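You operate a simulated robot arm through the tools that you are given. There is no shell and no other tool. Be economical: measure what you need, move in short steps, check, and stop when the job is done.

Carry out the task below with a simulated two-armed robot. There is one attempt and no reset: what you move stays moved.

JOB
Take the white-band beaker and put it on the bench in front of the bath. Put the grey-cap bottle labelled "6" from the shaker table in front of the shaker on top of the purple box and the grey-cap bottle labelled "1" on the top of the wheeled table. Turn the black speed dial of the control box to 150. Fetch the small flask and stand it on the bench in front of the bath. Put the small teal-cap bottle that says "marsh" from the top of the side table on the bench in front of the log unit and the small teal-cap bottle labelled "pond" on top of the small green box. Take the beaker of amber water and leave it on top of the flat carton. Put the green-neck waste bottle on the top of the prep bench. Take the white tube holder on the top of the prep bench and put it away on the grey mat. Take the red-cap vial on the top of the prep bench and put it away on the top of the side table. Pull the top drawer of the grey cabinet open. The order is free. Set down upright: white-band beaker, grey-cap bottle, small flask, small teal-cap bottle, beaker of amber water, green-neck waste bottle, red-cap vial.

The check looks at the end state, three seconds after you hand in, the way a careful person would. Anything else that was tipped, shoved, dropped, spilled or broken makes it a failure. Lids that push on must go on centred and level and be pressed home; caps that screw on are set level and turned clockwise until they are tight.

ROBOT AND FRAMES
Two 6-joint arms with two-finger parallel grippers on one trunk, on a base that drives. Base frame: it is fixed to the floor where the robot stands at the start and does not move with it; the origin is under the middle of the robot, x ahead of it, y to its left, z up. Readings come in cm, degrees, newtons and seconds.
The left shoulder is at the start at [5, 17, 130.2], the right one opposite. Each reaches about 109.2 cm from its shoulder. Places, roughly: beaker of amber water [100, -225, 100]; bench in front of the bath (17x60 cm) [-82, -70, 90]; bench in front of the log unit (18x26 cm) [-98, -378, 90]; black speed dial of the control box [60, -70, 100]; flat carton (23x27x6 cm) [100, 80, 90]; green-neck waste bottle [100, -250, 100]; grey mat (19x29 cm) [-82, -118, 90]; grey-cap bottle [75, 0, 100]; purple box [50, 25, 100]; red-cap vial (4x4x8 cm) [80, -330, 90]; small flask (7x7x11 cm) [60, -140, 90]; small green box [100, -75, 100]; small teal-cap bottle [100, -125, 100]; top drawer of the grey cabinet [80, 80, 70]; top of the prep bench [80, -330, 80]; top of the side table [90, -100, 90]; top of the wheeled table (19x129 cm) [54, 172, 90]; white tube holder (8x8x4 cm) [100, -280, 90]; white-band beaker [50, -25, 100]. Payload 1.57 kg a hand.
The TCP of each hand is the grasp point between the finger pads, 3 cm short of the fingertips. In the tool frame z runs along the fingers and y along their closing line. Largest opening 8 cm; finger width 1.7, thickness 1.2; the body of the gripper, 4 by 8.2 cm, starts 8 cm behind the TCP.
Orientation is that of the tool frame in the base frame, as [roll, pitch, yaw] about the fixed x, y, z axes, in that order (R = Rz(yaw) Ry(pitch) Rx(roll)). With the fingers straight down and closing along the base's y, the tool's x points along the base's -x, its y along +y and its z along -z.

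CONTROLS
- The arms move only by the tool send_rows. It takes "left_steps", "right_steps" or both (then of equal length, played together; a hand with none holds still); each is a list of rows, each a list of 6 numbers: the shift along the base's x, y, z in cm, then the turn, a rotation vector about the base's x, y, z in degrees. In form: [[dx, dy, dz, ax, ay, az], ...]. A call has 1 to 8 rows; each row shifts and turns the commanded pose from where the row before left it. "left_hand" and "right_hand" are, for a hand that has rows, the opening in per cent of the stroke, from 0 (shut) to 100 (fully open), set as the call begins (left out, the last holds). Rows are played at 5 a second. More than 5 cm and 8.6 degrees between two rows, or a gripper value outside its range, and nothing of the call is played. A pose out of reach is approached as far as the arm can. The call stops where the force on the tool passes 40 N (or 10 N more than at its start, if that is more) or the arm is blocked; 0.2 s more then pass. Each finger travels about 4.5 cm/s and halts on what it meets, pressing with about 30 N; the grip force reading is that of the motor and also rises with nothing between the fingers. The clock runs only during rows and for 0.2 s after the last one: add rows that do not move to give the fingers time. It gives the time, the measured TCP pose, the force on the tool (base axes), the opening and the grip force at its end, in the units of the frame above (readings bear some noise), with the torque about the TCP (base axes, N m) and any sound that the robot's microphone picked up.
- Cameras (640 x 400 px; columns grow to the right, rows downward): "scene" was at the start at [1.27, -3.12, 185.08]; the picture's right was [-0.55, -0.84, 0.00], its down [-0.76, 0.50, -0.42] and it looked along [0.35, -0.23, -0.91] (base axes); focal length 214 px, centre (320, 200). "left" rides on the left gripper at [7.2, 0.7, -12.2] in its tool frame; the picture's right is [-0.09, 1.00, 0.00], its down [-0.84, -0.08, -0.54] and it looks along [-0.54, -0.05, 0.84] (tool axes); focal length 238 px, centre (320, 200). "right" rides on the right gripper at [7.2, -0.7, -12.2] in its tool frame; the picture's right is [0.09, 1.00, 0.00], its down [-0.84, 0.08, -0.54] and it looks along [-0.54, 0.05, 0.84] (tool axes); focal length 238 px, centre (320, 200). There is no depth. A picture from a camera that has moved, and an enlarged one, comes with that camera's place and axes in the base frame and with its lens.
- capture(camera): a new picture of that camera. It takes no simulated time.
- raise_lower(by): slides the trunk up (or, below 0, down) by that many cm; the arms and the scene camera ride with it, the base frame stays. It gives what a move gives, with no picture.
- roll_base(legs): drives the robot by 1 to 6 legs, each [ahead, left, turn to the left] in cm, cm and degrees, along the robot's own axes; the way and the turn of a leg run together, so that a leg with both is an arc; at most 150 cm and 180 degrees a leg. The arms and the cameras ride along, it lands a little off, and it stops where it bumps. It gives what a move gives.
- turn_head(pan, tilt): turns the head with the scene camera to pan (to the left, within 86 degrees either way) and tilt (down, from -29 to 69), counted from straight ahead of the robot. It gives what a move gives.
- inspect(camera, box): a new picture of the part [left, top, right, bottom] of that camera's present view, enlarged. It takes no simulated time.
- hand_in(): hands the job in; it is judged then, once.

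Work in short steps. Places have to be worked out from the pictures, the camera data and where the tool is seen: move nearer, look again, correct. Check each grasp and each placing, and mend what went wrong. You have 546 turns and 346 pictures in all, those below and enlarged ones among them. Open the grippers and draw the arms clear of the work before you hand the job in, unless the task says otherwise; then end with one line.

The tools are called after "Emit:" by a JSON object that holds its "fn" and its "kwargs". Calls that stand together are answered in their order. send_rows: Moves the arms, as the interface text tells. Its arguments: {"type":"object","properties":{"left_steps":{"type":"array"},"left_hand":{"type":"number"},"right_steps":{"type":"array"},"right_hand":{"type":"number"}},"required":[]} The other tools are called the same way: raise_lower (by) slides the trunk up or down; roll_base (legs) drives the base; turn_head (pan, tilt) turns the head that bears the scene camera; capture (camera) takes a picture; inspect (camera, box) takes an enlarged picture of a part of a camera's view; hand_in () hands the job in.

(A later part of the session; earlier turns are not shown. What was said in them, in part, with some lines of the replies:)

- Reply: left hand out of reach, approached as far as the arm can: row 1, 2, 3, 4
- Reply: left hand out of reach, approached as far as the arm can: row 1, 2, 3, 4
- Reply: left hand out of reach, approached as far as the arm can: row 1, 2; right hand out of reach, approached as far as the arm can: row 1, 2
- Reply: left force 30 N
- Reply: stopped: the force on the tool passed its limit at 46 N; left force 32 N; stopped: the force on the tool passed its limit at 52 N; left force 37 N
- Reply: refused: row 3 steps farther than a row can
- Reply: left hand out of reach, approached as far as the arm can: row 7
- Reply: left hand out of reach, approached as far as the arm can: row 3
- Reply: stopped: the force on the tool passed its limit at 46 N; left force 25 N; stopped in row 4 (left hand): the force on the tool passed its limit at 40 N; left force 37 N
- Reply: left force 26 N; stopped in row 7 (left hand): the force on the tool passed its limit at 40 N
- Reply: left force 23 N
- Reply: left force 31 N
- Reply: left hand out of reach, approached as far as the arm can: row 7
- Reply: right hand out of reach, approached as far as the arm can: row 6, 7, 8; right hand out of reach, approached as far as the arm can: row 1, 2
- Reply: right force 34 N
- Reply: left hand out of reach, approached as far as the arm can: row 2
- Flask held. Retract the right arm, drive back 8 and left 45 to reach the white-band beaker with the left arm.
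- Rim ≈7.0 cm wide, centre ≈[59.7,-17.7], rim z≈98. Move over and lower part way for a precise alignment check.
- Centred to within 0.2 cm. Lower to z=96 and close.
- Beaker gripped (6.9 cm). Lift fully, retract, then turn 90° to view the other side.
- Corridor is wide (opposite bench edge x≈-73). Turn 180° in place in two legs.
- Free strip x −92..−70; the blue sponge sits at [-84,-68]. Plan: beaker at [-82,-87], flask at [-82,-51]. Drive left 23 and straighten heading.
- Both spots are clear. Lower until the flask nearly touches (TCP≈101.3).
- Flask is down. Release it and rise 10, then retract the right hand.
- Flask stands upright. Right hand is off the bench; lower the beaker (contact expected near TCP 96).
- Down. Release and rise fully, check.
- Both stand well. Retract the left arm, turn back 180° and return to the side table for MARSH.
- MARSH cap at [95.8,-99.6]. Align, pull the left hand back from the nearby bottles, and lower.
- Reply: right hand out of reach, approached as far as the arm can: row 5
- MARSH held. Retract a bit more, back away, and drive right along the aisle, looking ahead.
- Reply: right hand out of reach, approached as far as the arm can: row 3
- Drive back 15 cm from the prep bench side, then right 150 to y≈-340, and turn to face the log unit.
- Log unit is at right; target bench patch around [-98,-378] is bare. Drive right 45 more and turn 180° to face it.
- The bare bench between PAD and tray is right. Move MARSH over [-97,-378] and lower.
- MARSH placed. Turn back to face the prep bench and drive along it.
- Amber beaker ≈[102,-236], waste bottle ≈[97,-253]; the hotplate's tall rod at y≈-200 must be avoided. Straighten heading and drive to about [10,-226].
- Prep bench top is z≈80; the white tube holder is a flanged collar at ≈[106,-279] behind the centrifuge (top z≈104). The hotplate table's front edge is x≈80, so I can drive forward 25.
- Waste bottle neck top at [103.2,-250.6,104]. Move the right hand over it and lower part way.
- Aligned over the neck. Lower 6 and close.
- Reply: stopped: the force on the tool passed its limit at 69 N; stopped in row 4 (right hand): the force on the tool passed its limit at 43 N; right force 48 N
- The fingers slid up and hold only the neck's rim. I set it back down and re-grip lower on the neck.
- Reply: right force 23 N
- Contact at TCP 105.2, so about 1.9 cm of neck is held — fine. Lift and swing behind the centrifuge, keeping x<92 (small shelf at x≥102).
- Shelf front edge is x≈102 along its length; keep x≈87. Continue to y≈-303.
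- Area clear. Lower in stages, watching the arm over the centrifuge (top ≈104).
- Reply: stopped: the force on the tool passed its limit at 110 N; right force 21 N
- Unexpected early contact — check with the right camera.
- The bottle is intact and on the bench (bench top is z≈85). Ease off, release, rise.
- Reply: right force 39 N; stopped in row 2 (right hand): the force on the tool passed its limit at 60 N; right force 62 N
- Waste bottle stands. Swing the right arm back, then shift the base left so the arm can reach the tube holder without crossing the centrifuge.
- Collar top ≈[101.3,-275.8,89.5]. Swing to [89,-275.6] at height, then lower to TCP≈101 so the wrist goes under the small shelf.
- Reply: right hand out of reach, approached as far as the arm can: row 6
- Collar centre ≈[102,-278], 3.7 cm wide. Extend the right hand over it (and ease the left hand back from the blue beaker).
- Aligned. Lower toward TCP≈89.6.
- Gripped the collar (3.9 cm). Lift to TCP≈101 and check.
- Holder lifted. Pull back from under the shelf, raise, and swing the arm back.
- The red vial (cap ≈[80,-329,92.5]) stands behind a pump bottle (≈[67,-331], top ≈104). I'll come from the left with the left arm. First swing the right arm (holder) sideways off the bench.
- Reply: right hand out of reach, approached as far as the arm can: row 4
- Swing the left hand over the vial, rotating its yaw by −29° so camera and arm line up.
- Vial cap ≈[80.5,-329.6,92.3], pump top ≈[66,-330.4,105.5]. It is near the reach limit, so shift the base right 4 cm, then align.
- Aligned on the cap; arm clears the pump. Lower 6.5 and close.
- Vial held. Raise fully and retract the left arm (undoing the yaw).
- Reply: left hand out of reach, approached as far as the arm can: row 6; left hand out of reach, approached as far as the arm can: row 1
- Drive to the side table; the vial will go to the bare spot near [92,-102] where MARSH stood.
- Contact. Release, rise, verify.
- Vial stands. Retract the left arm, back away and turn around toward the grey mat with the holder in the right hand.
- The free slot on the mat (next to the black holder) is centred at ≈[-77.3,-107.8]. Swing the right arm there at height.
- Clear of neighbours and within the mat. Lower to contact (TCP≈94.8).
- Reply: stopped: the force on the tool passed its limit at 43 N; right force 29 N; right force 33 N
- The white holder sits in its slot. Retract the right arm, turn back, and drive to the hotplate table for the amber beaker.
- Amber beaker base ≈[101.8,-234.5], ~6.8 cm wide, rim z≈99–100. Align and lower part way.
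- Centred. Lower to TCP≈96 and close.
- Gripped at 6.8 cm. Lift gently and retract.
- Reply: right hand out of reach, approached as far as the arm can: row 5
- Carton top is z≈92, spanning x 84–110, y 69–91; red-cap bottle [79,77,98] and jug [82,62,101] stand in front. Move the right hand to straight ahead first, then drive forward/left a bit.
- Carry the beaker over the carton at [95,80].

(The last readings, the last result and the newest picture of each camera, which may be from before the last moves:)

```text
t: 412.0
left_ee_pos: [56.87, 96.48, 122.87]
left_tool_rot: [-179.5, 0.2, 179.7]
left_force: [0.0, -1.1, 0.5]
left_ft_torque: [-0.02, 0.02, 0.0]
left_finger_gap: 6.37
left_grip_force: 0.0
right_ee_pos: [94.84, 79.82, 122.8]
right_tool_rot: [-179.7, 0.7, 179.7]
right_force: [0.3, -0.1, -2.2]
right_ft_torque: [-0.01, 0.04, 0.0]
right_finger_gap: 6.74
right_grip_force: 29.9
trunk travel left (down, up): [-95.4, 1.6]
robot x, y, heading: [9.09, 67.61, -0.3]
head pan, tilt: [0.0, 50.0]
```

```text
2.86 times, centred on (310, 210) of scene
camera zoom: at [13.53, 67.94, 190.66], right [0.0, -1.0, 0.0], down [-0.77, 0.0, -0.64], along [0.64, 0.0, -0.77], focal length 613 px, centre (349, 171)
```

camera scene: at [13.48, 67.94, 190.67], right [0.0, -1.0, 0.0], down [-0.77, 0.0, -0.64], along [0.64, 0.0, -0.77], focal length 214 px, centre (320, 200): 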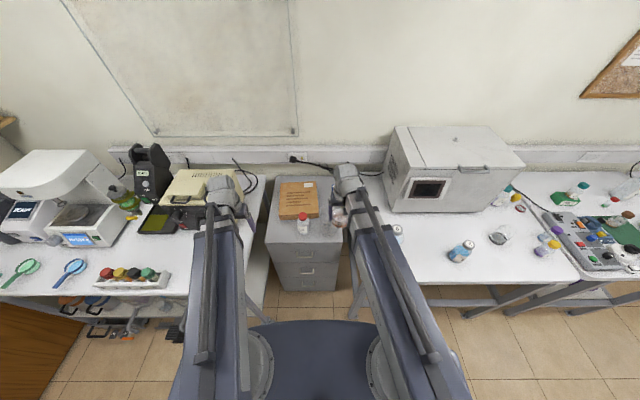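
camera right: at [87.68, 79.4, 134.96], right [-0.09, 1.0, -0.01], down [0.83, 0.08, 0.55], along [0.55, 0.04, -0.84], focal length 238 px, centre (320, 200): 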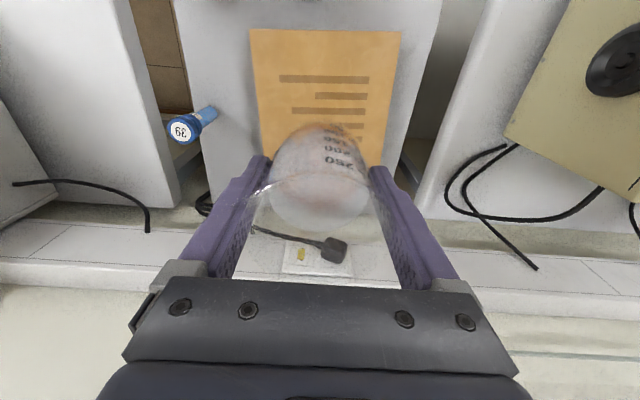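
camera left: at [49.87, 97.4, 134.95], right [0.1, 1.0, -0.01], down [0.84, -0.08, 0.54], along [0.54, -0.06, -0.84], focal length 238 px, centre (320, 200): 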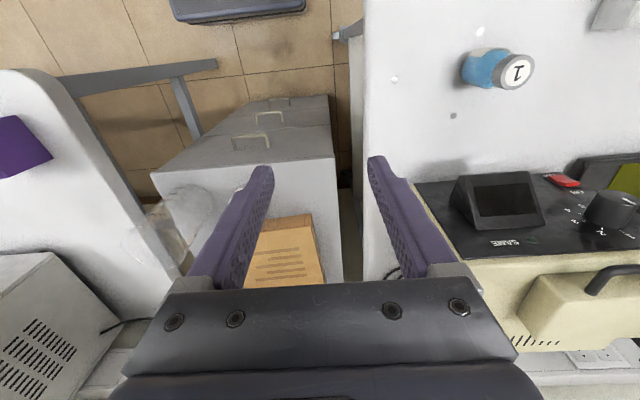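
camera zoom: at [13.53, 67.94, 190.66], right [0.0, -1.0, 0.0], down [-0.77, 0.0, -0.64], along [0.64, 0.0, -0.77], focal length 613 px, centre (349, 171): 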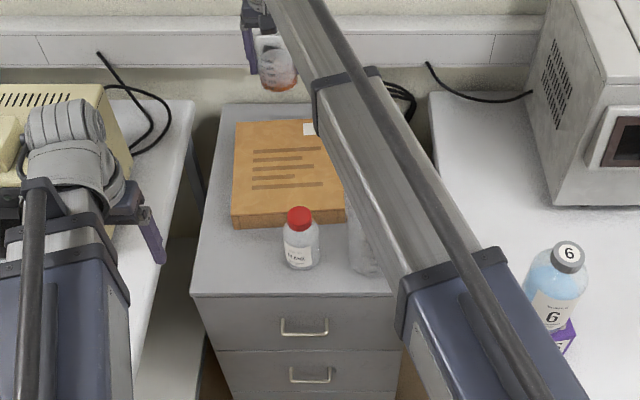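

Lower to just above expected contact, then in small steps.

Emit:
{"fn": "raise_lower", "kwargs": {"by": -21}}

Emit:
{"fn": "capture", "kwargs": {"camera": "right"}}

Emit:
{"fn": "inspect", "kwargs": {"camera": "scene", "box": [230, 120, 390, 260]}}

```text
t: 414.3
left_ee_pos: [56.96, 96.35, 101.89]
left_tool_rot: [-179.4, 0.2, 179.7]
left_force: [-0.8, -0.2, 0.7]
left_ft_torque: [0.0, -0.01, 0.0]
left_finger_gap: 6.44
left_grip_force: 0.0
right_ee_pos: [94.74, 79.6, 101.9]
right_tool_rot: [-179.6, 0.6, 179.6]
right_force: [-0.1, 0.8, -2.3]
right_ft_torque: [0.02, 0.02, -0.02]
right_finger_gap: 6.71
right_grip_force: 29.5
trunk travel left (down, up): [-74.4, 22.6]
robot x, y, heading: [9.51, 67.78, -0.1]
head pan, tilt: [0.0, 50.0]
```

```text
175 pictures are left
camera right: at [87.51, 79.28, 114.03], right [-0.09, 1.0, -0.01], down [0.83, 0.08, 0.55], along [0.55, 0.04, -0.83], focal length 238 px, centre (320, 200)
```

right: 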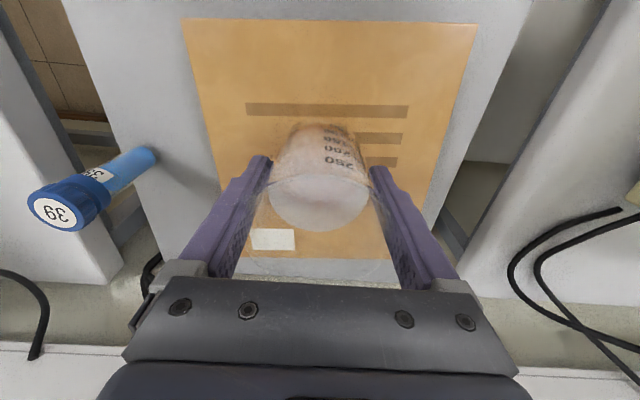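

```text
2.86 times, centred on (310, 190) of scene
camera zoom: at [13.39, 67.85, 169.67], right [0.0, -1.0, 0.0], down [-0.77, 0.0, -0.64], along [0.64, 0.0, -0.77], focal length 613 px, centre (349, 229)
```

zoom: 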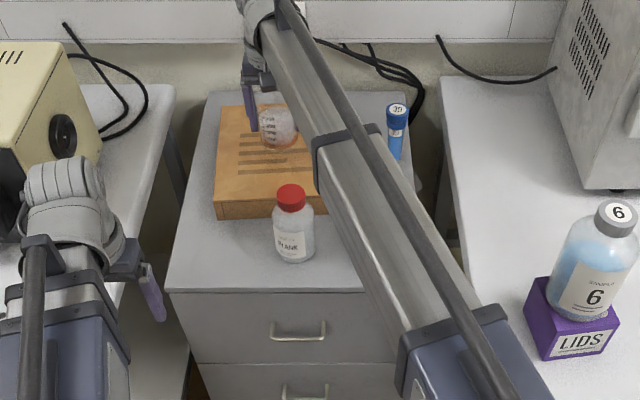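

Emit:
{"fn": "raise_lower", "kwargs": {"by": -2.5}}

Emit:
{"fn": "raise_lower", "kwargs": {"by": -0.5}}

Emit:
{"fn": "raise_lower", "kwargs": {"by": -0.5}}

Emit:
{"fn": "raise_lower", "kwargs": {"by": -0.5}}

```text
t: 415.0
left_ee_pos: [56.79, 96.32, 99.45]
left_tool_rot: [-179.5, 0.2, 179.7]
left_force: [0.8, 0.6, -0.4]
left_ft_torque: [0.02, -0.03, 0.02]
left_finger_gap: 6.42
left_grip_force: 0.1
right_ee_pos: [94.71, 79.87, 99.56]
right_tool_rot: [-179.6, 0.6, 179.6]
right_force: [0.0, 0.1, -3.1]
right_ft_torque: [-0.02, -0.01, -0.01]
right_finger_gap: 6.74
right_grip_force: 30.0
trunk travel left (down, up): [-71.9, 25.1]
robot x, y, heading: [9.47, 67.46, -0.2]
head pan, tilt: [0.0, 50.0]
```

```text
t: 415.5
left_ee_pos: [56.93, 96.42, 99.01]
left_tool_rot: [-179.5, 0.2, 179.7]
left_force: [0.5, -0.1, 0.4]
left_ft_torque: [-0.04, -0.02, 0.01]
left_finger_gap: 6.42
left_grip_force: 0.1
right_ee_pos: [94.79, 79.85, 98.79]
right_tool_rot: [-179.6, 0.6, 179.7]
right_force: [0.4, 0.1, -2.6]
right_ft_torque: [0.01, 0.02, 0.0]
right_finger_gap: 6.71
right_grip_force: 29.7
trunk travel left (down, up): [-71.4, 25.6]
robot x, y, heading: [9.42, 67.55, -0.4]
head pan, tilt: [0.0, 50.0]
```

```text
t: 416.1
left_ee_pos: [56.88, 96.38, 98.36]
left_tool_rot: [-179.6, 0.2, 179.8]
left_force: [0.2, -0.2, 0.0]
left_ft_torque: [-0.01, 0.0, -0.02]
left_finger_gap: 6.42
left_grip_force: 0.0
right_ee_pos: [94.71, 79.67, 98.35]
right_tool_rot: [-179.6, 0.6, 179.7]
right_force: [0.6, -0.1, -2.7]
right_ft_torque: [0.0, 0.0, -0.02]
right_finger_gap: 6.7
right_grip_force: 30.4
trunk travel left (down, up): [-70.9, 26.1]
robot x, y, heading: [9.47, 67.96, -0.4]
head pan, tilt: [0.0, 50.0]
```

```text
t: 416.6
left_ee_pos: [56.98, 96.47, 97.85]
left_tool_rot: [-179.5, 0.2, 179.8]
left_force: [0.6, -0.1, -0.3]
left_ft_torque: [-0.03, -0.03, -0.01]
left_finger_gap: 6.4
left_grip_force: 0.0
right_ee_pos: [94.8, 79.72, 97.99]
right_tool_rot: [-179.6, 0.6, 179.7]
right_force: [-0.1, -0.3, -2.8]
right_ft_torque: [0.01, 0.02, 0.03]
right_finger_gap: 6.7
right_grip_force: 29.7
trunk travel left (down, up): [-70.4, 26.6]
robot x, y, heading: [9.33, 67.6, -0.4]
head pan, tilt: [0.0, 50.0]
```

Emit:
{"fn": "raise_lower", "kwargs": {"by": -0.4}}

Emit:
{"fn": "raise_lower", "kwargs": {"by": -0.4}}

Emit:
{"fn": "raise_lower", "kwargs": {"by": -0.4}}

Emit:
{"fn": "raise_lower", "kwargs": {"by": -0.4}}

```text
t: 417.1
left_ee_pos: [56.85, 96.42, 97.55]
left_tool_rot: [-179.4, 0.2, 179.7]
left_force: [-0.5, 0.0, -0.1]
left_ft_torque: [0.0, 0.0, -0.04]
left_finger_gap: 6.4
left_grip_force: 0.1
right_ee_pos: [94.66, 79.71, 97.63]
right_tool_rot: [-179.6, 0.6, 179.9]
right_force: [0.1, -0.3, -2.4]
right_ft_torque: [-0.06, 0.01, -0.01]
right_finger_gap: 6.7
right_grip_force: 30.0
trunk travel left (down, up): [-70.0, 27.0]
robot x, y, heading: [9.32, 67.38, -0.2]
head pan, tilt: [0.0, 50.0]
```

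```text
t: 417.7
left_ee_pos: [56.79, 96.43, 97.22]
left_tool_rot: [-179.5, 0.2, 179.7]
left_force: [0.1, -0.1, -1.2]
left_ft_torque: [0.0, 0.01, 0.01]
left_finger_gap: 6.42
left_grip_force: 0.0
right_ee_pos: [94.73, 79.72, 97.3]
right_tool_rot: [-179.7, 0.7, 179.7]
right_force: [3.0, 0.8, 14.5]
right_ft_torque: [0.47, -0.14, -0.17]
right_finger_gap: 6.69
right_grip_force: 29.9
trunk travel left (down, up): [-69.6, 27.4]
robot x, y, heading: [9.32, 67.39, -0.2]
head pan, tilt: [0.0, 50.0]
```

```text
t: 418.0
left_ee_pos: [56.64, 96.33, 97.18]
left_tool_rot: [-179.5, 0.3, 179.6]
left_force: [0.3, 0.3, -0.1]
left_ft_torque: [0.01, -0.04, 0.0]
left_finger_gap: 6.41
left_grip_force: 0.1
right_ee_pos: [94.77, 79.65, 97.2]
right_tool_rot: [-179.8, 0.8, 179.6]
right_force: [-0.5, 0.3, 28.0]
right_ft_torque: [0.28, 0.49, -0.02]
right_finger_gap: 6.68
right_grip_force: 29.8
trunk travel left (down, up): [-69.5, 27.5]
robot x, y, heading: [8.97, 67.81, -0.1]
head pan, tilt: [0.0, 50.0]
stopped: the force on the tool passed its limit at 47 N (the readings are from after the stop); the commanded pose is now the measured one
```

```text
t: 418.4
left_ee_pos: [56.67, 96.36, 97.12]
left_tool_rot: [-179.6, 0.3, 179.7]
left_force: [0.0, -0.4, -1.0]
left_ft_torque: [-0.01, -0.04, -0.01]
left_finger_gap: 6.4
left_grip_force: 0.1
right_ee_pos: [94.81, 79.88, 97.19]
right_tool_rot: [-179.7, 0.9, 179.6]
right_force: [-0.1, -1.1, 32.7]
right_ft_torque: [0.22, 0.59, 0.04]
right_finger_gap: 6.68
right_grip_force: 30.5
trunk travel left (down, up): [-69.5, 27.5]
robot x, y, heading: [9.42, 67.87, -0.4]
head pan, tilt: [0.0, 50.0]
stopped: the force on the tool passed its limit at 45 N (the readings are from after the stop); the commanded pose is now the measured one
```

On the carton. Ease up slightly, release and rise.

Emit:
{"fn": "raise_lower", "kwargs": {"by": 0.25}}

Emit:
{"fn": "send_rows", "kwargs": {"right_steps": [[0, 0, 0, 0, 0, 0], [0, 0, 0, 0, 0, 0], [0, 0, 0, 0, 0, 0], [0, 0, 0, 0, 0, 0]], "right_hand": 100}}

Emit:
{"fn": "raise_lower", "kwargs": {"by": 26}}

Emit:
{"fn": "capture", "kwargs": {"camera": "right"}}

```text
t: 418.9
left_ee_pos: [56.92, 96.38, 97.21]
left_tool_rot: [-179.4, 0.2, 179.7]
left_force: [0.4, 0.5, -0.3]
left_ft_torque: [-0.02, 0.01, 0.0]
left_finger_gap: 6.37
left_grip_force: 0.0
right_ee_pos: [94.86, 79.94, 97.18]
right_tool_rot: [-179.8, 0.9, 179.7]
right_force: [-2.2, -1.0, 4.7]
right_ft_torque: [0.08, 0.29, 0.03]
right_finger_gap: 6.69
right_grip_force: 30.1
trunk travel left (down, up): [-69.7, 27.3]
robot x, y, heading: [9.5, 67.62, -0.3]
head pan, tilt: [0.0, 50.0]
```

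```text
t: 419.9
left_ee_pos: [56.93, 96.37, 97.22]
left_tool_rot: [-179.5, 0.2, 179.7]
left_force: [0.2, 0.0, -0.6]
left_ft_torque: [0.02, 0.02, -0.01]
left_finger_gap: 6.41
left_grip_force: 0.0
right_ee_pos: [94.84, 79.8, 97.15]
right_tool_rot: [-179.7, 0.8, 179.5]
right_force: [-0.2, 0.6, -0.1]
right_ft_torque: [-0.03, 0.04, 0.0]
right_finger_gap: 8.01
right_grip_force: 0.2
trunk travel left (down, up): [-69.7, 27.3]
robot x, y, heading: [9.61, 67.64, -0.2]
head pan, tilt: [0.0, 50.0]
```

```text
t: 422.6
left_ee_pos: [56.69, 96.49, 123.17]
left_tool_rot: [-179.4, 0.2, 179.7]
left_force: [0.1, 0.1, 0.8]
left_ft_torque: [-0.02, 0.02, 0.02]
left_finger_gap: 6.41
left_grip_force: 0.0
right_ee_pos: [95.1, 79.82, 123.21]
right_tool_rot: [-179.7, 0.8, 179.6]
right_force: [0.5, 0.0, 0.2]
right_ft_torque: [-0.01, -0.01, 0.0]
right_finger_gap: 8.05
right_grip_force: 0.0
trunk travel left (down, up): [-95.7, 1.3]
robot x, y, heading: [9.28, 67.3, -0.2]
head pan, tilt: [0.0, 50.0]
```

```text
173 pictures are left
camera right: at [87.65, 79.3, 135.26], right [-0.09, 1.0, -0.01], down [0.83, 0.08, 0.55], along [0.55, 0.04, -0.83], focal length 238 px, centre (320, 200)
```

right: 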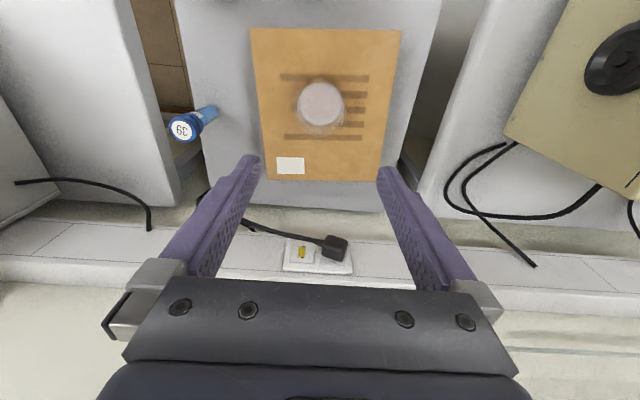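

The amber beaker stands on the carton. Now the drawer: retract the right arm and back the base off, then look at the handle.

Emit:
{"fn": "send_rows", "kwargs": {"right_steps": [[-4.05, -2.5, 0, 0, 0, 0], [-4.05, -2.5, 0, 0, 0, 0], [-4.05, -2.5, 0, 0, 0, 0], [-4.05, -2.5, 0, 0, 0, 0], [-4.05, -2.5, 0, 0, 0, 0], [-4.05, -2.5, 0, 0, 0, 0], [-4.05, -2.5, 0, 0, 0, 0], [-4.05, -2.5, 0, 0, 0, 0]]}}

Emit:
{"fn": "roll_base", "kwargs": {"legs": [[-30, 0, 0]]}}

Emit:
{"fn": "turn_head", "kwargs": {"pan": 0, "tilt": 40}}

Emit:
{"fn": "capture", "kwargs": {"camera": "scene"}}

Emit:
{"fn": "capture", "kwargs": {"camera": "left"}}

```text
t: 424.4
left_ee_pos: [56.86, 96.46, 123.27]
left_tool_rot: [-179.5, 0.2, 179.7]
left_force: [-0.6, -0.5, 0.4]
left_ft_torque: [0.02, -0.02, 0.01]
left_finger_gap: 6.4
left_grip_force: 0.0
right_ee_pos: [62.29, 59.72, 123.18]
right_tool_rot: [-179.6, 0.8, 179.7]
right_force: [0.5, -0.2, -0.1]
right_ft_torque: [-0.01, -0.01, 0.0]
right_finger_gap: 7.99
right_grip_force: 0.0
trunk travel left (down, up): [-95.7, 1.3]
robot x, y, heading: [9.35, 67.8, 0.0]
head pan, tilt: [0.0, 50.0]
```

```text
t: 426.4
left_ee_pos: [27.21, 96.5, 123.19]
left_tool_rot: [-179.6, 0.2, 179.9]
left_force: [0.6, -0.1, 0.2]
left_ft_torque: [0.0, -0.01, 0.01]
left_finger_gap: 6.4
left_grip_force: 0.0
right_ee_pos: [32.67, 59.93, 123.23]
right_tool_rot: [-179.7, 0.8, 179.7]
right_force: [-0.1, -0.4, 0.6]
right_ft_torque: [0.01, -0.03, 0.0]
right_finger_gap: 7.99
right_grip_force: 0.0
trunk travel left (down, up): [-95.7, 1.3]
robot x, y, heading: [-20.24, 68.24, 0.1]
head pan, tilt: [0.0, 50.0]
```

```text
t: 427.1
left_ee_pos: [26.99, 96.52, 123.21]
left_tool_rot: [-179.6, 0.2, 179.6]
left_force: [0.8, -0.2, 0.2]
left_ft_torque: [-0.01, -0.02, 0.01]
left_finger_gap: 6.41
left_grip_force: 0.0
right_ee_pos: [32.72, 59.71, 123.15]
right_tool_rot: [-179.8, 0.8, 179.8]
right_force: [-0.5, -0.3, -0.5]
right_ft_torque: [0.02, -0.01, -0.03]
right_finger_gap: 8.03
right_grip_force: 0.0
trunk travel left (down, up): [-95.7, 1.3]
robot x, y, heading: [-20.41, 67.77, -0.0]
head pan, tilt: [0.0, 40.0]
```

```text
172 pictures are left
camera scene: at [-15.53, 67.92, 192.34], right [0.0, -1.0, 0.0], down [-0.64, 0.0, -0.77], along [0.77, 0.0, -0.64], focal length 214 px, centre (320, 200)
```

scene: 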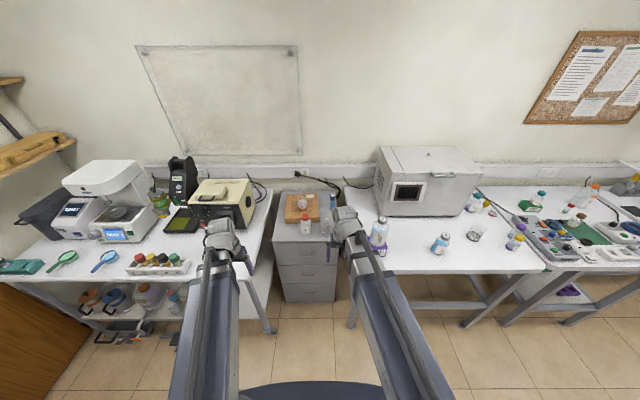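

```text
171 pictures are left
camera left: at [20.02, 97.44, 135.26], right [0.1, 1.0, -0.01], down [0.83, -0.08, 0.55], along [0.54, -0.06, -0.84], focal length 238 px, centre (320, 200)
```

left: 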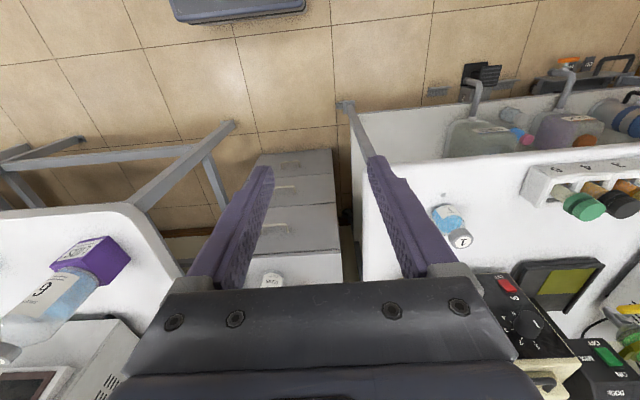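

Test whether the left hand can tilt: first yaw +90°.

Emit:
{"fn": "send_rows", "kwargs": {"left_steps": [[0, 0, 0, 0, 0, 8.2], [0, 0, 0, 0, 0, 8.2], [0, 0, 0, 0, 0, 8.2], [0, 0, 0, 0, 0, 8.2], [0, 0, 0, 0, 0, 8.2], [0, 0, 0, 0, 0, 8.2], [0, 0, 0, 0, 0, 8.2], [0, 0, 0, 0, 0, 8.2]]}}

Emit:
{"fn": "send_rows", "kwargs": {"left_steps": [[0, 0, 0, 0, 0, 8.2], [0, 0, 0, 0, 0, 8.2], [0, 0, 0, 0, 0, 8.2]]}}

Emit:
{"fn": "send_rows", "kwargs": {"left_steps": [[0, 0, 0, 0, -8, 0]]}}

```text
t: 428.9
left_ee_pos: [27.11, 96.45, 123.21]
left_tool_rot: [-179.5, 0.3, -114.6]
left_force: [0.3, 0.9, 0.5]
left_ft_torque: [0.0, 0.01, -0.03]
left_finger_gap: 6.42
left_grip_force: 0.0
right_ee_pos: [32.7, 59.8, 123.18]
right_tool_rot: [-179.7, 0.8, 179.6]
right_force: [0.1, 0.1, 0.0]
right_ft_torque: [-0.02, -0.05, 0.02]
right_finger_gap: 8.0
right_grip_force: 0.0
trunk travel left (down, up): [-95.7, 1.3]
robot x, y, heading: [-20.35, 67.52, -0.4]
head pan, tilt: [0.0, 40.0]
```

```text
t: 429.7
left_ee_pos: [27.07, 96.45, 123.09]
left_tool_rot: [-179.4, 0.3, -89.9]
left_force: [-0.3, -0.6, 0.3]
left_ft_torque: [-0.03, 0.01, 0.02]
left_finger_gap: 6.39
left_grip_force: 0.0
right_ee_pos: [32.77, 59.88, 123.23]
right_tool_rot: [-179.6, 0.8, 179.7]
right_force: [0.1, 0.8, -0.1]
right_ft_torque: [0.01, 0.0, -0.01]
right_finger_gap: 7.99
right_grip_force: 0.0
trunk travel left (down, up): [-95.7, 1.3]
robot x, y, heading: [-20.0, 67.65, -0.1]
head pan, tilt: [0.0, 40.0]
```

```text
t: 430.1
left_ee_pos: [27.01, 96.5, 123.49]
left_tool_rot: [-171.4, 0.2, -90.0]
left_force: [-0.2, 0.0, -0.2]
left_ft_torque: [-0.03, 0.01, 0.0]
left_finger_gap: 6.4
left_grip_force: 0.1
right_ee_pos: [32.73, 59.84, 123.29]
right_tool_rot: [-179.7, 1.0, 179.6]
right_force: [-0.2, -0.2, 0.0]
right_ft_torque: [0.01, 0.02, 0.0]
right_finger_gap: 7.98
right_grip_force: 0.1
trunk travel left (down, up): [-95.7, 1.3]
robot x, y, heading: [-20.54, 67.65, -0.4]
head pan, tilt: [0.0, 40.0]
```

Tilt works (the height follows the wrist arc). Continue pitching to horizontal, moving forward and toward y≈77.

Emit:
{"fn": "send_rows", "kwargs": {"left_steps": [[2.4, -2, 0, 0, -8.2, 0], [2.4, -2, 0, 0, -8.2, 0], [2.4, -2, 0, 0, -8.2, 0], [2.4, -2, 0, 0, -8.2, 0], [2, -2, 0, 0, -8.2, 0], [2, -2, 0, 0, -8.2, 0], [1.5, -2, 0, 0, -8.2, 0], [1, -2, 0, 0, -8.2, 0]]}}

Emit:
{"fn": "send_rows", "kwargs": {"left_steps": [[0.5, -1.7, 0, 0, -8.2, 0], [0, -1.7, 0, 0, -8.2, 0]]}}

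Emit:
{"fn": "capture", "kwargs": {"camera": "left"}}

Emit:
{"fn": "capture", "kwargs": {"camera": "scene"}}

```text
t: 431.9
left_ee_pos: [46.71, 80.95, 139.26]
left_tool_rot: [-105.9, 0.1, -89.9]
left_force: [-1.1, 0.2, 0.7]
left_ft_torque: [0.02, 0.03, -0.01]
left_finger_gap: 6.38
left_grip_force: 0.1
left hand out of reach, approached as far as the arm can: row 1, 2, 3, 4, 5, 6, 7, 8
right_ee_pos: [32.75, 59.75, 123.18]
right_tool_rot: [-179.7, 0.8, 179.8]
right_force: [-0.1, 1.1, -0.2]
right_ft_torque: [-0.02, 0.02, -0.01]
right_finger_gap: 8.02
right_grip_force: 0.1
trunk travel left (down, up): [-95.7, 1.3]
robot x, y, heading: [-20.47, 67.81, -0.2]
head pan, tilt: [0.0, 40.0]
```

```text
t: 432.5
left_ee_pos: [47.13, 77.76, 144.71]
left_tool_rot: [-91.2, 0.1, -90.3]
left_force: [0.1, -0.7, -0.6]
left_ft_torque: [0.0, 0.01, 0.04]
left_finger_gap: 6.42
left_grip_force: 0.2
left hand out of reach, approached as far as the arm can: row 1, 2
right_ee_pos: [32.78, 59.84, 123.21]
right_tool_rot: [-179.7, 0.8, 179.7]
right_force: [-0.1, 0.6, -0.4]
right_ft_torque: [0.02, 0.0, 0.0]
right_finger_gap: 7.99
right_grip_force: 0.0
trunk travel left (down, up): [-95.7, 1.3]
robot x, y, heading: [-19.85, 67.29, -0.2]
head pan, tilt: [0.0, 40.0]
```

```text
170 pictures are left
camera left: at [35.0, 70.8, 144.2], right [-0.02, 0.1, -1.0], down [-0.54, 0.84, 0.09], along [0.84, 0.54, 0.03], focal length 238 px, centre (320, 200)
```

left: 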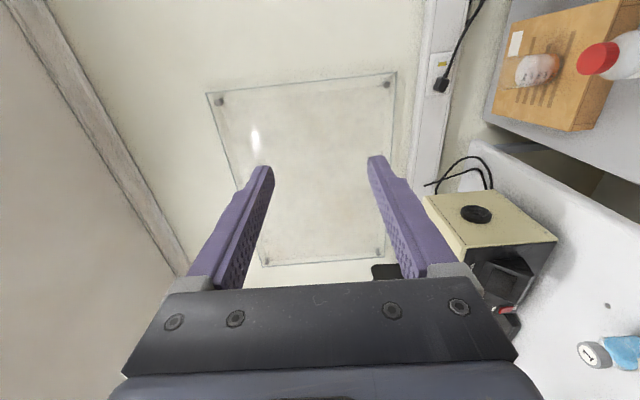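

```text
169 pictures are left
camera scene: at [-15.57, 67.93, 192.35], right [0.0, -1.0, 0.0], down [-0.64, 0.0, -0.77], along [0.77, 0.0, -0.64], focal length 214 px, centre (320, 200)
```

scene: 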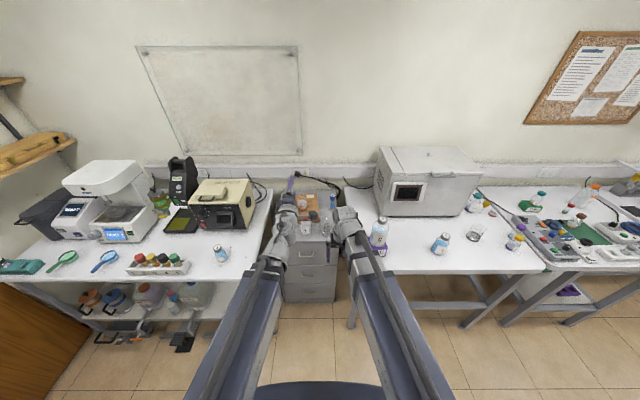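

The left hand is now horizontal, jaws closing vertically. Lower the trunk toward the handle height (≈73.7) in stages.

Emit:
{"fn": "raise_lower", "kwargs": {"by": -40}}

Emit:
{"fn": "raise_lower", "kwargs": {"by": -28}}

Emit:
{"fn": "capture", "kwargs": {"camera": "left"}}

Emit:
{"fn": "capture", "kwargs": {"camera": "scene"}}

Emit:
{"fn": "capture", "kwargs": {"camera": "right"}}

```text
t: 436.3
left_ee_pos: [47.08, 77.89, 104.81]
left_tool_rot: [-91.2, 0.3, -90.2]
left_force: [0.8, -0.1, 0.1]
left_ft_torque: [-0.01, -0.01, -0.01]
left_finger_gap: 6.41
left_grip_force: 0.0
right_ee_pos: [32.73, 59.74, 83.19]
right_tool_rot: [-179.7, 0.7, 179.6]
right_force: [-0.1, 0.4, -0.5]
right_ft_torque: [0.02, -0.01, -0.01]
right_finger_gap: 7.98
right_grip_force: 0.0
trunk travel left (down, up): [-55.7, 41.3]
robot x, y, heading: [-20.31, 67.52, 0.1]
head pan, tilt: [0.0, 40.0]
```

```text
t: 439.2
left_ee_pos: [47.1, 77.85, 76.72]
left_tool_rot: [-91.2, 0.3, -90.2]
left_force: [-0.1, -0.3, -0.6]
left_ft_torque: [-0.01, -0.01, 0.0]
left_finger_gap: 6.4
left_grip_force: 0.1
right_ee_pos: [32.74, 59.85, 55.12]
right_tool_rot: [-179.7, 0.8, 179.6]
right_force: [0.3, -0.4, 0.1]
right_ft_torque: [-0.05, 0.01, 0.02]
right_finger_gap: 8.0
right_grip_force: 0.0
trunk travel left (down, up): [-27.7, 69.3]
robot x, y, heading: [-20.13, 67.98, 0.1]
head pan, tilt: [0.0, 40.0]
```

```text
168 pictures are left
camera left: at [35.02, 70.83, 76.19], right [-0.02, 0.1, -0.99], down [-0.54, 0.84, 0.09], along [0.84, 0.54, 0.04], focal length 238 px, centre (320, 200)
```

left: 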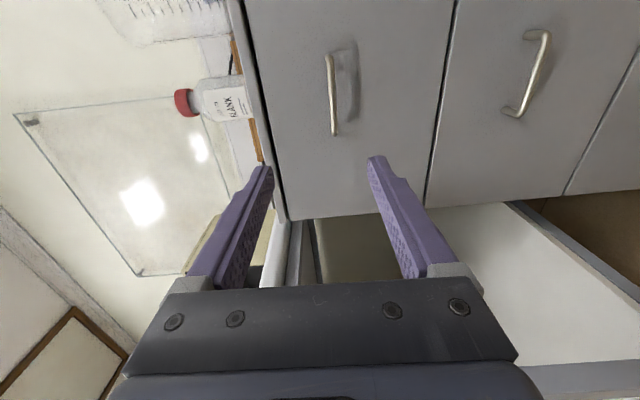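

```text
167 pictures are left
camera scene: at [-15.57, 67.92, 124.36], right [0.0, -1.0, 0.0], down [-0.64, 0.0, -0.77], along [0.77, 0.0, -0.64], focal length 214 px, centre (320, 200)
```

scene: 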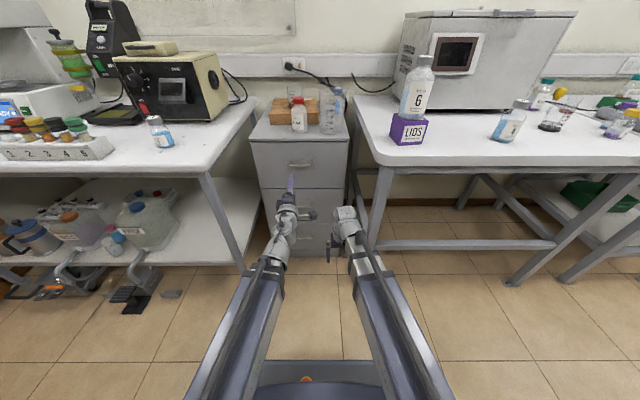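

```text
166 pictures are left
camera right: at [25.45, 59.35, 67.28], right [-0.09, 1.0, -0.01], down [0.83, 0.08, 0.55], along [0.55, 0.04, -0.83], focal length 238 px, centre (320, 200)
```

right: 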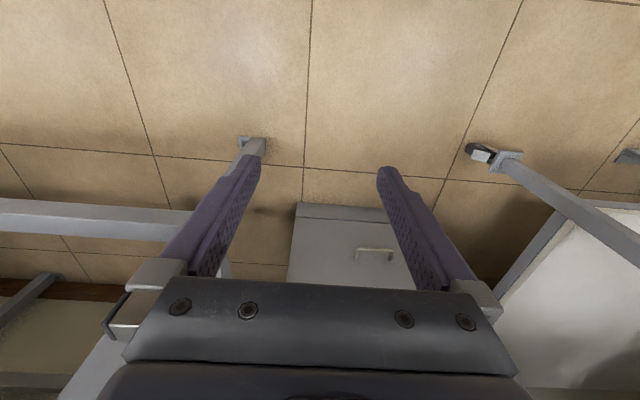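

Handle bar: y 72–81.5, z≈74.6, x≈68.5. Lower 2.1, then extend the arm forward.

Emit:
{"fn": "raise_lower", "kwargs": {"by": -2.1}}

Emit:
{"fn": "send_rows", "kwargs": {"left_steps": [[4.5, -0.3, 0, 0, 0, 0], [4.5, -0.3, 0, 0, 0, 0], [4.5, -0.3, 0, 0, 0, 0], [2.5, 0, 0, 0, 0, 0]]}}

Emit:
{"fn": "capture", "kwargs": {"camera": "left"}}

```text
t: 439.8
left_ee_pos: [47.22, 77.79, 74.61]
left_tool_rot: [-91.2, 0.3, -90.1]
left_force: [0.6, 0.4, 0.3]
left_ft_torque: [0.0, -0.03, 0.03]
left_finger_gap: 6.42
left_grip_force: 0.1
right_ee_pos: [32.71, 59.76, 53.07]
right_tool_rot: [-179.7, 0.8, 179.8]
right_force: [0.3, -0.6, -0.1]
right_ft_torque: [0.01, -0.02, 0.04]
right_finger_gap: 8.01
right_grip_force: 0.0
trunk travel left (down, up): [-25.6, 71.4]
robot x, y, heading: [-20.69, 68.04, -0.2]
head pan, tilt: [0.0, 40.0]
```

```text
t: 440.8
left_ee_pos: [63.15, 76.86, 74.68]
left_tool_rot: [-91.3, 0.4, -90.2]
left_force: [-0.8, -0.6, -0.1]
left_ft_torque: [0.02, 0.01, 0.01]
left_finger_gap: 6.38
left_grip_force: 0.0
right_ee_pos: [32.75, 59.8, 53.13]
right_tool_rot: [-179.7, 0.8, 179.7]
right_force: [0.2, 0.5, -0.5]
right_ft_torque: [0.0, 0.02, 0.03]
right_finger_gap: 8.01
right_grip_force: 0.1
trunk travel left (down, up): [-25.6, 71.4]
robot x, y, heading: [-20.31, 67.61, -0.0]
head pan, tilt: [0.0, 40.0]
```

```text
165 pictures are left
camera left: at [51.04, 69.81, 74.07], right [-0.02, 0.1, -0.99], down [-0.54, 0.84, 0.09], along [0.84, 0.54, 0.03], focal length 238 px, centre (320, 200)
```

left: 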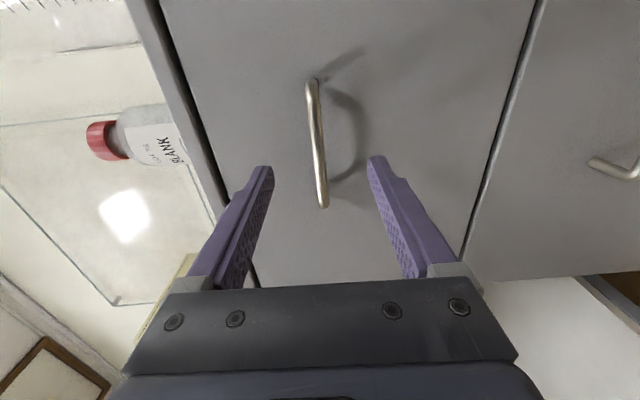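

Bar triangulates to x≈72. Advance 6.5 and check.

Emit:
{"fn": "send_rows", "kwargs": {"left_steps": [[3.5, 0, 0, 0, 0, 0], [3, 0, 0, 0, 0, 0]]}}

Emit:
{"fn": "capture", "kwargs": {"camera": "left"}}

```text
t: 441.4
left_ee_pos: [67.88, 76.64, 74.54]
left_tool_rot: [-91.2, 0.4, -90.2]
left_force: [-5.1, 0.5, 1.7]
left_ft_torque: [0.01, -0.31, 0.01]
left_finger_gap: 6.5
left_grip_force: 0.5
right_ee_pos: [32.68, 59.83, 53.16]
right_tool_rot: [-179.7, 0.9, 179.6]
right_force: [0.5, 0.8, 0.1]
right_ft_torque: [0.01, -0.01, -0.01]
right_finger_gap: 8.0
right_grip_force: 0.1
trunk travel left (down, up): [-25.6, 71.4]
robot x, y, heading: [-20.35, 67.98, -0.3]
head pan, tilt: [0.0, 40.0]
stopped in row 2 (left hand): the force on the tool passed its limit at 157 N (the readings are from after the stop); the commanded pose is now the measured one
```

```text
164 pictures are left
camera left: at [55.69, 69.71, 74.11], right [-0.02, 0.1, -0.99], down [-0.54, 0.84, 0.09], along [0.84, 0.54, 0.03], focal length 238 px, centre (320, 200)
```

left: 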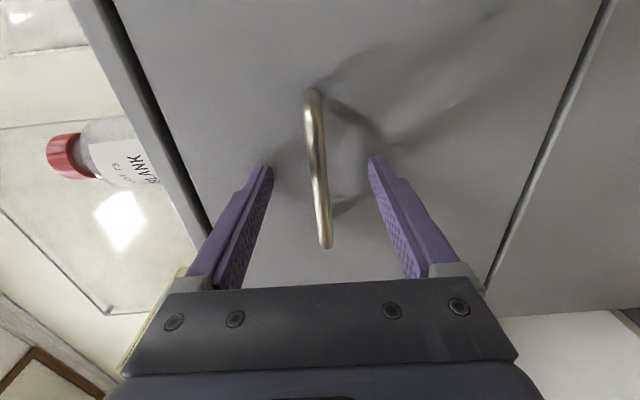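

Fingertips touched the drawer face (x≈71); the bar is between the jaws. Back off 0.4 and close.

Emit:
{"fn": "send_rows", "kwargs": {"left_steps": [[-0.4, 0, 0, 0, 0, 0], [0, 0, 0, 0, 0, 0]]}}

Emit:
{"fn": "send_rows", "kwargs": {"left_steps": [[0, 0, 0, 0, 0, 0], [0, 0, 0, 0, 0, 0], [0, 0, 0, 0, 0, 0], [0, 0, 0, 0, 0, 0], [0, 0, 0, 0, 0, 0]], "left_hand": 0}}

Emit:
{"fn": "capture", "kwargs": {"camera": "left"}}

```text
t: 442.0
left_ee_pos: [67.5, 76.68, 74.58]
left_tool_rot: [-91.3, 0.3, -90.2]
left_force: [-0.4, -0.5, 0.7]
left_ft_torque: [0.03, 0.0, -0.01]
left_finger_gap: 6.39
left_grip_force: 0.1
right_ee_pos: [32.74, 59.85, 53.16]
right_tool_rot: [-179.7, 0.9, 179.7]
right_force: [-0.2, 0.7, 0.2]
right_ft_torque: [0.01, 0.02, -0.02]
right_finger_gap: 8.03
right_grip_force: 0.0
trunk travel left (down, up): [-25.6, 71.4]
robot x, y, heading: [-20.33, 67.75, -0.0]
head pan, tilt: [0.0, 40.0]
```

```text
t: 443.2
left_ee_pos: [67.47, 76.85, 74.54]
left_tool_rot: [-91.3, 0.2, -90.2]
left_force: [-1.1, -0.1, -3.7]
left_ft_torque: [-0.18, 0.02, 0.0]
left_finger_gap: 0.95
left_grip_force: 28.2
right_ee_pos: [32.71, 59.8, 53.06]
right_tool_rot: [-179.7, 0.8, 179.7]
right_force: [0.8, 0.0, 0.7]
right_ft_torque: [-0.02, 0.03, 0.01]
right_finger_gap: 8.0
right_grip_force: 0.0
trunk travel left (down, up): [-25.6, 71.4]
robot x, y, heading: [-20.41, 67.61, 0.2]
head pan, tilt: [0.0, 40.0]
```

```text
163 pictures are left
camera left: at [55.44, 69.75, 74.05], right [-0.02, 0.1, -1.0], down [-0.54, 0.84, 0.09], along [0.84, 0.54, 0.03], focal length 238 px, centre (320, 200)
```

left: 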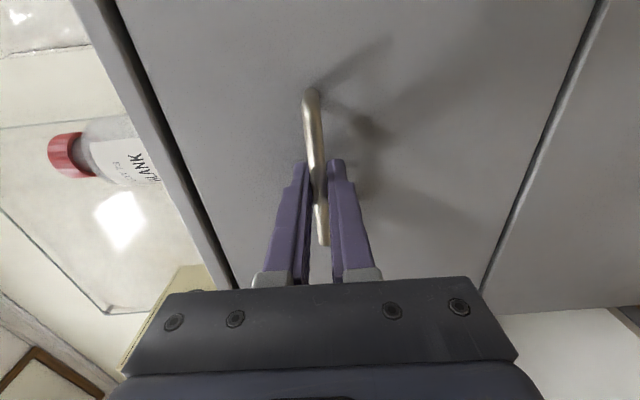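

Bar gripped. Pull straight back.

Emit:
{"fn": "send_rows", "kwargs": {"left_steps": [[-1.5, 0, 0, 0, 0, 0], [-1.5, 0, 0, 0, 0, 0], [-1.5, 0, 0, 0, 0, 0], [-1.5, 0, 0, 0, 0, 0]]}}

Emit:
{"fn": "capture", "kwargs": {"camera": "left"}}

```text
t: 444.2
left_ee_pos: [61.6, 76.7, 74.58]
left_tool_rot: [-91.4, 0.3, -90.1]
left_force: [-2.0, -3.9, -4.9]
left_ft_torque: [-0.13, 0.0, 0.49]
left_finger_gap: 0.94
left_grip_force: 27.9
right_ee_pos: [32.89, 59.87, 53.05]
right_tool_rot: [-179.7, 0.8, 179.8]
right_force: [0.4, 1.2, 0.1]
right_ft_torque: [0.0, -0.01, -0.01]
right_finger_gap: 8.0
right_grip_force: 0.1
trunk travel left (down, up): [-25.6, 71.4]
robot x, y, heading: [-20.07, 67.81, -0.1]
head pan, tilt: [0.0, 40.0]
```

```text
162 pictures are left
camera left: at [49.4, 69.75, 74.05], right [-0.02, 0.1, -0.99], down [-0.54, 0.84, 0.09], along [0.84, 0.54, 0.03], focal length 238 px, centre (320, 200)
```

left: 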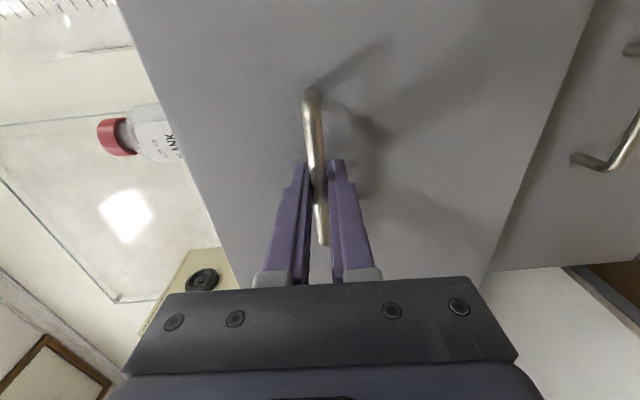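

The drawer is moving. Pull on.

Emit:
{"fn": "send_rows", "kwargs": {"left_steps": [[-1.7, 0, 0, 0, 0, 0], [-1.7, 0, 0, 0, 0, 0], [-1.7, 0, 0, 0, 0, 0], [-1.7, 0, 0, 0, 0, 0], [-1.7, 0, 0, 0, 0, 0], [-1.7, 0, 0, 0, 0, 0], [-1.7, 0, 0, 0, 0, 0], [-1.7, 0, 0, 0, 0, 0]]}}

Emit:
{"fn": "capture", "kwargs": {"camera": "scene"}}

```text
t: 446.0
left_ee_pos: [47.69, 76.76, 74.6]
left_tool_rot: [-91.4, 0.3, -90.2]
left_force: [-2.5, -2.8, -3.7]
left_ft_torque: [-0.17, -0.02, 0.59]
left_finger_gap: 0.93
left_grip_force: 27.7
right_ee_pos: [32.8, 59.79, 53.06]
right_tool_rot: [-179.7, 0.8, 179.7]
right_force: [0.1, 0.3, 1.2]
right_ft_torque: [0.02, -0.03, 0.03]
right_finger_gap: 7.98
right_grip_force: 0.1
trunk travel left (down, up): [-25.6, 71.4]
robot x, y, heading: [-20.76, 68.04, 0.2]
head pan, tilt: [0.0, 40.0]
```

```text
161 pictures are left
camera scene: at [-15.57, 67.91, 122.25], right [0.0, -1.0, 0.0], down [-0.64, 0.0, -0.77], along [0.77, 0.0, -0.64], focal length 214 px, centre (320, 200)
```

scene: 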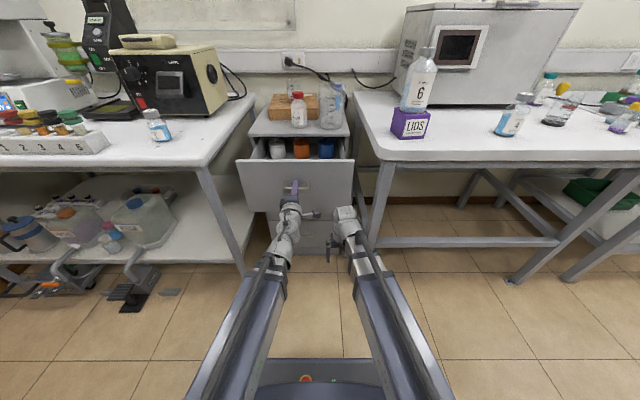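

Drawer ≈20 cm open. Pull a bit further by driving back 7 cm.

Emit:
{"fn": "roll_base", "kwargs": {"legs": [[-7, 0, 0]]}}

Emit:
{"fn": "capture", "kwargs": {"camera": "scene"}}

```text
t: 447.0
left_ee_pos: [40.96, 76.68, 74.49]
left_tool_rot: [-91.4, 0.3, -90.2]
left_force: [3.7, 1.1, -2.1]
left_ft_torque: [-0.18, -0.03, 0.24]
left_finger_gap: 0.93
left_grip_force: 28.4
right_ee_pos: [25.83, 59.85, 53.03]
right_tool_rot: [-179.7, 0.8, 179.7]
right_force: [-0.7, 0.4, 0.1]
right_ft_torque: [-0.01, 0.01, 0.01]
right_finger_gap: 8.01
right_grip_force: 0.1
trunk travel left (down, up): [-25.6, 71.4]
robot x, y, heading: [-27.41, 67.79, -0.1]
head pan, tilt: [0.0, 40.0]
```

```text
160 pictures are left
camera scene: at [-22.5, 67.94, 122.26], right [0.0, -1.0, 0.0], down [-0.64, 0.0, -0.77], along [0.77, 0.0, -0.64], focal length 214 px, centre (320, 200)
```

scene: 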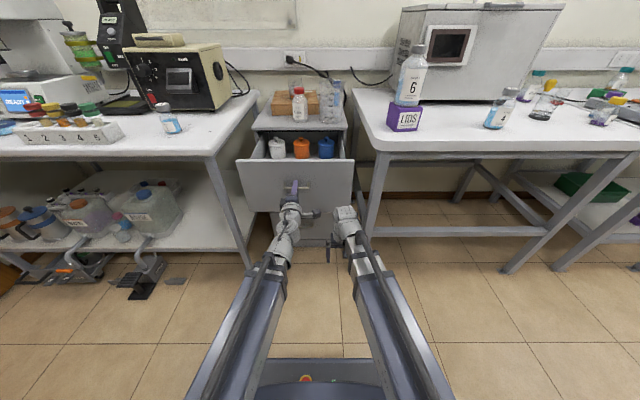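

27 cm open. Release the handle and back off 6 cm, then raise.

Emit:
{"fn": "send_rows", "kwargs": {"left_steps": [[0, 0, 0, 0, 0, 0], [0, 0, 0, 0, 0, 0], [0, 0, 0, 0, 0, 0], [0, 0, 0, 0, 0, 0]], "left_hand": 75}}

Emit:
{"fn": "roll_base", "kwargs": {"legs": [[-6.5, 0, 0]]}}

Emit:
{"fn": "capture", "kwargs": {"camera": "left"}}

```text
t: 448.0
left_ee_pos: [40.97, 76.69, 74.56]
left_tool_rot: [-91.5, 0.3, -90.2]
left_force: [0.0, -0.3, 0.9]
left_ft_torque: [0.0, -0.01, 0.03]
left_finger_gap: 5.99
left_grip_force: 0.1
right_ee_pos: [25.81, 59.94, 53.09]
right_tool_rot: [-179.8, 0.8, 179.7]
right_force: [-0.4, 0.0, 0.0]
right_ft_torque: [0.0, -0.01, -0.02]
right_finger_gap: 8.02
right_grip_force: 0.1
trunk travel left (down, up): [-25.6, 71.4]
robot x, y, heading: [-26.85, 67.65, 0.0]
head pan, tilt: [0.0, 40.0]
```

```text
t: 449.0
left_ee_pos: [34.31, 76.87, 74.6]
left_tool_rot: [-91.4, 0.3, -90.2]
left_force: [0.3, -0.4, 0.3]
left_ft_torque: [0.0, -0.01, -0.01]
left_finger_gap: 6.02
left_grip_force: 0.1
right_ee_pos: [19.18, 59.91, 53.1]
right_tool_rot: [-179.7, 0.8, 179.7]
right_force: [-0.1, 0.7, -0.6]
right_ft_torque: [-0.03, -0.01, -0.02]
right_finger_gap: 8.0
right_grip_force: 0.0
trunk travel left (down, up): [-25.6, 71.4]
robot x, y, heading: [-33.94, 68.1, 0.0]
head pan, tilt: [0.0, 40.0]
```

```text
159 pictures are left
camera left: at [22.19, 69.75, 74.05], right [-0.02, 0.1, -0.99], down [-0.54, 0.84, 0.1], along [0.84, 0.54, 0.03], focal length 238 px, centre (320, 200)
```

left: 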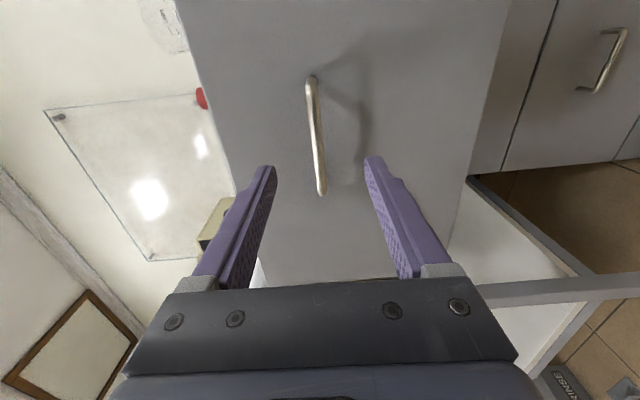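

Handle is free. Raise the trunk and take an overview.

Emit:
{"fn": "raise_lower", "kwargs": {"by": 60}}

Emit:
{"fn": "capture", "kwargs": {"camera": "scene"}}

Emit:
{"fn": "inspect", "kwargs": {"camera": "scene", "box": [230, 150, 470, 300]}}

```text
refused: 60 is not a number from -40 to 40
```

```text
158 pictures are left
camera scene: at [-29.14, 67.95, 122.25], right [0.0, -1.0, 0.0], down [-0.64, 0.0, -0.77], along [0.77, 0.0, -0.64], focal length 214 px, centre (320, 200)
```

scene: 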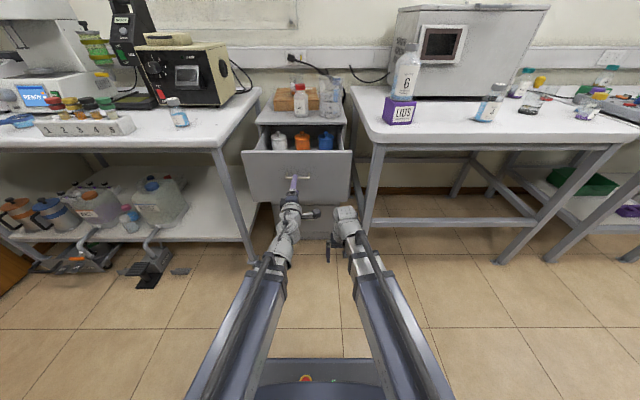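

```text
2.67 times, centred on (350, 225) of scene
camera zoom: at [-29.14, 67.95, 122.25], right [0.0, -1.0, 0.0], down [-0.64, 0.0, -0.77], along [0.77, 0.0, -0.64], focal length 572 px, centre (240, 133)
```

zoom: 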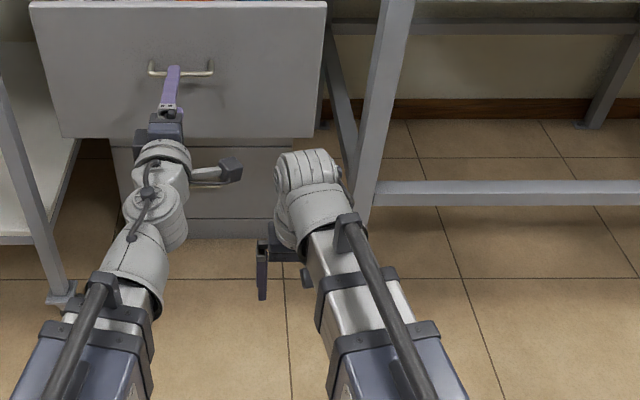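

Raise within the limit.

Emit:
{"fn": "raise_lower", "kwargs": {"by": 40}}

Emit:
{"fn": "raise_lower", "kwargs": {"by": 25}}

Emit:
{"fn": "turn_head", "kwargs": {"pan": -10, "tilt": 45}}

Emit:
{"fn": "inspect", "kwargs": {"camera": "scene", "box": [200, 110, 520, 310]}}

```text
t: 452.9
left_ee_pos: [34.27, 76.6, 114.44]
left_tool_rot: [-91.4, 0.4, -90.3]
left_force: [0.0, 0.6, 0.5]
left_ft_torque: [0.03, 0.02, 0.01]
left_finger_gap: 5.99
left_grip_force: 0.0
right_ee_pos: [19.13, 59.83, 93.14]
right_tool_rot: [-179.7, 0.7, 179.8]
right_force: [0.1, -0.4, 1.2]
right_ft_torque: [-0.02, -0.02, 0.01]
right_finger_gap: 8.01
right_grip_force: 0.1
trunk travel left (down, up): [-65.6, 31.4]
robot x, y, heading: [-33.77, 67.76, 0.1]
head pan, tilt: [0.0, 40.0]
```

```text
t: 455.4
left_ee_pos: [34.35, 76.75, 139.52]
left_tool_rot: [-91.4, 0.3, -90.3]
left_force: [1.4, -0.5, -1.3]
left_ft_torque: [-0.01, 0.0, -0.03]
left_finger_gap: 6.01
left_grip_force: 0.0
right_ee_pos: [19.17, 59.9, 117.97]
right_tool_rot: [-179.7, 0.9, 179.7]
right_force: [-0.2, -0.3, 0.1]
right_ft_torque: [-0.01, -0.01, 0.01]
right_finger_gap: 8.0
right_grip_force: 0.1
trunk travel left (down, up): [-90.6, 6.4]
robot x, y, heading: [-33.89, 67.98, -0.2]
head pan, tilt: [0.0, 40.0]
```

```text
t: 456.1
left_ee_pos: [34.24, 76.69, 139.53]
left_tool_rot: [-91.4, 0.2, -90.2]
left_force: [-0.2, 0.6, 0.1]
left_ft_torque: [0.03, -0.01, 0.03]
left_finger_gap: 6.0
left_grip_force: 0.2
right_ee_pos: [19.18, 59.81, 118.0]
right_tool_rot: [-179.7, 0.8, 179.6]
right_force: [-1.7, -1.0, 0.1]
right_ft_torque: [-0.03, 0.01, -0.01]
right_finger_gap: 8.0
right_grip_force: 0.0
trunk travel left (down, up): [-90.6, 6.4]
robot x, y, heading: [-33.8, 68.07, -0.2]
head pan, tilt: [-10.0, 45.0]
```

```text
2.00 times, centred on (360, 210) of scene
camera zoom: at [-29.65, 66.55, 186.53], right [-0.18, -0.98, 0.0], down [-0.7, 0.12, -0.71], along [0.7, -0.12, -0.71], focal length 429 px, centre (240, 180)
```

zoom: 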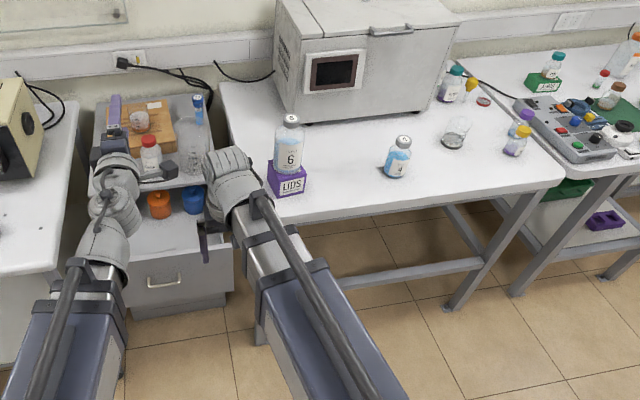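

Everything stands where it should: drawer open, amber beaker on the carton, bottle 6 on the purple box, POND on the green box. The grippers are open and clear, so I hand in.

Emit:
{"fn": "hand_in", "kwargs": {}}

```text
The job is handed in.
```

I did every item in the job and handed it in. I saw each object standing where it belongs after I released it, the dial reads about 150, and the top drawer is about 27 cm open.
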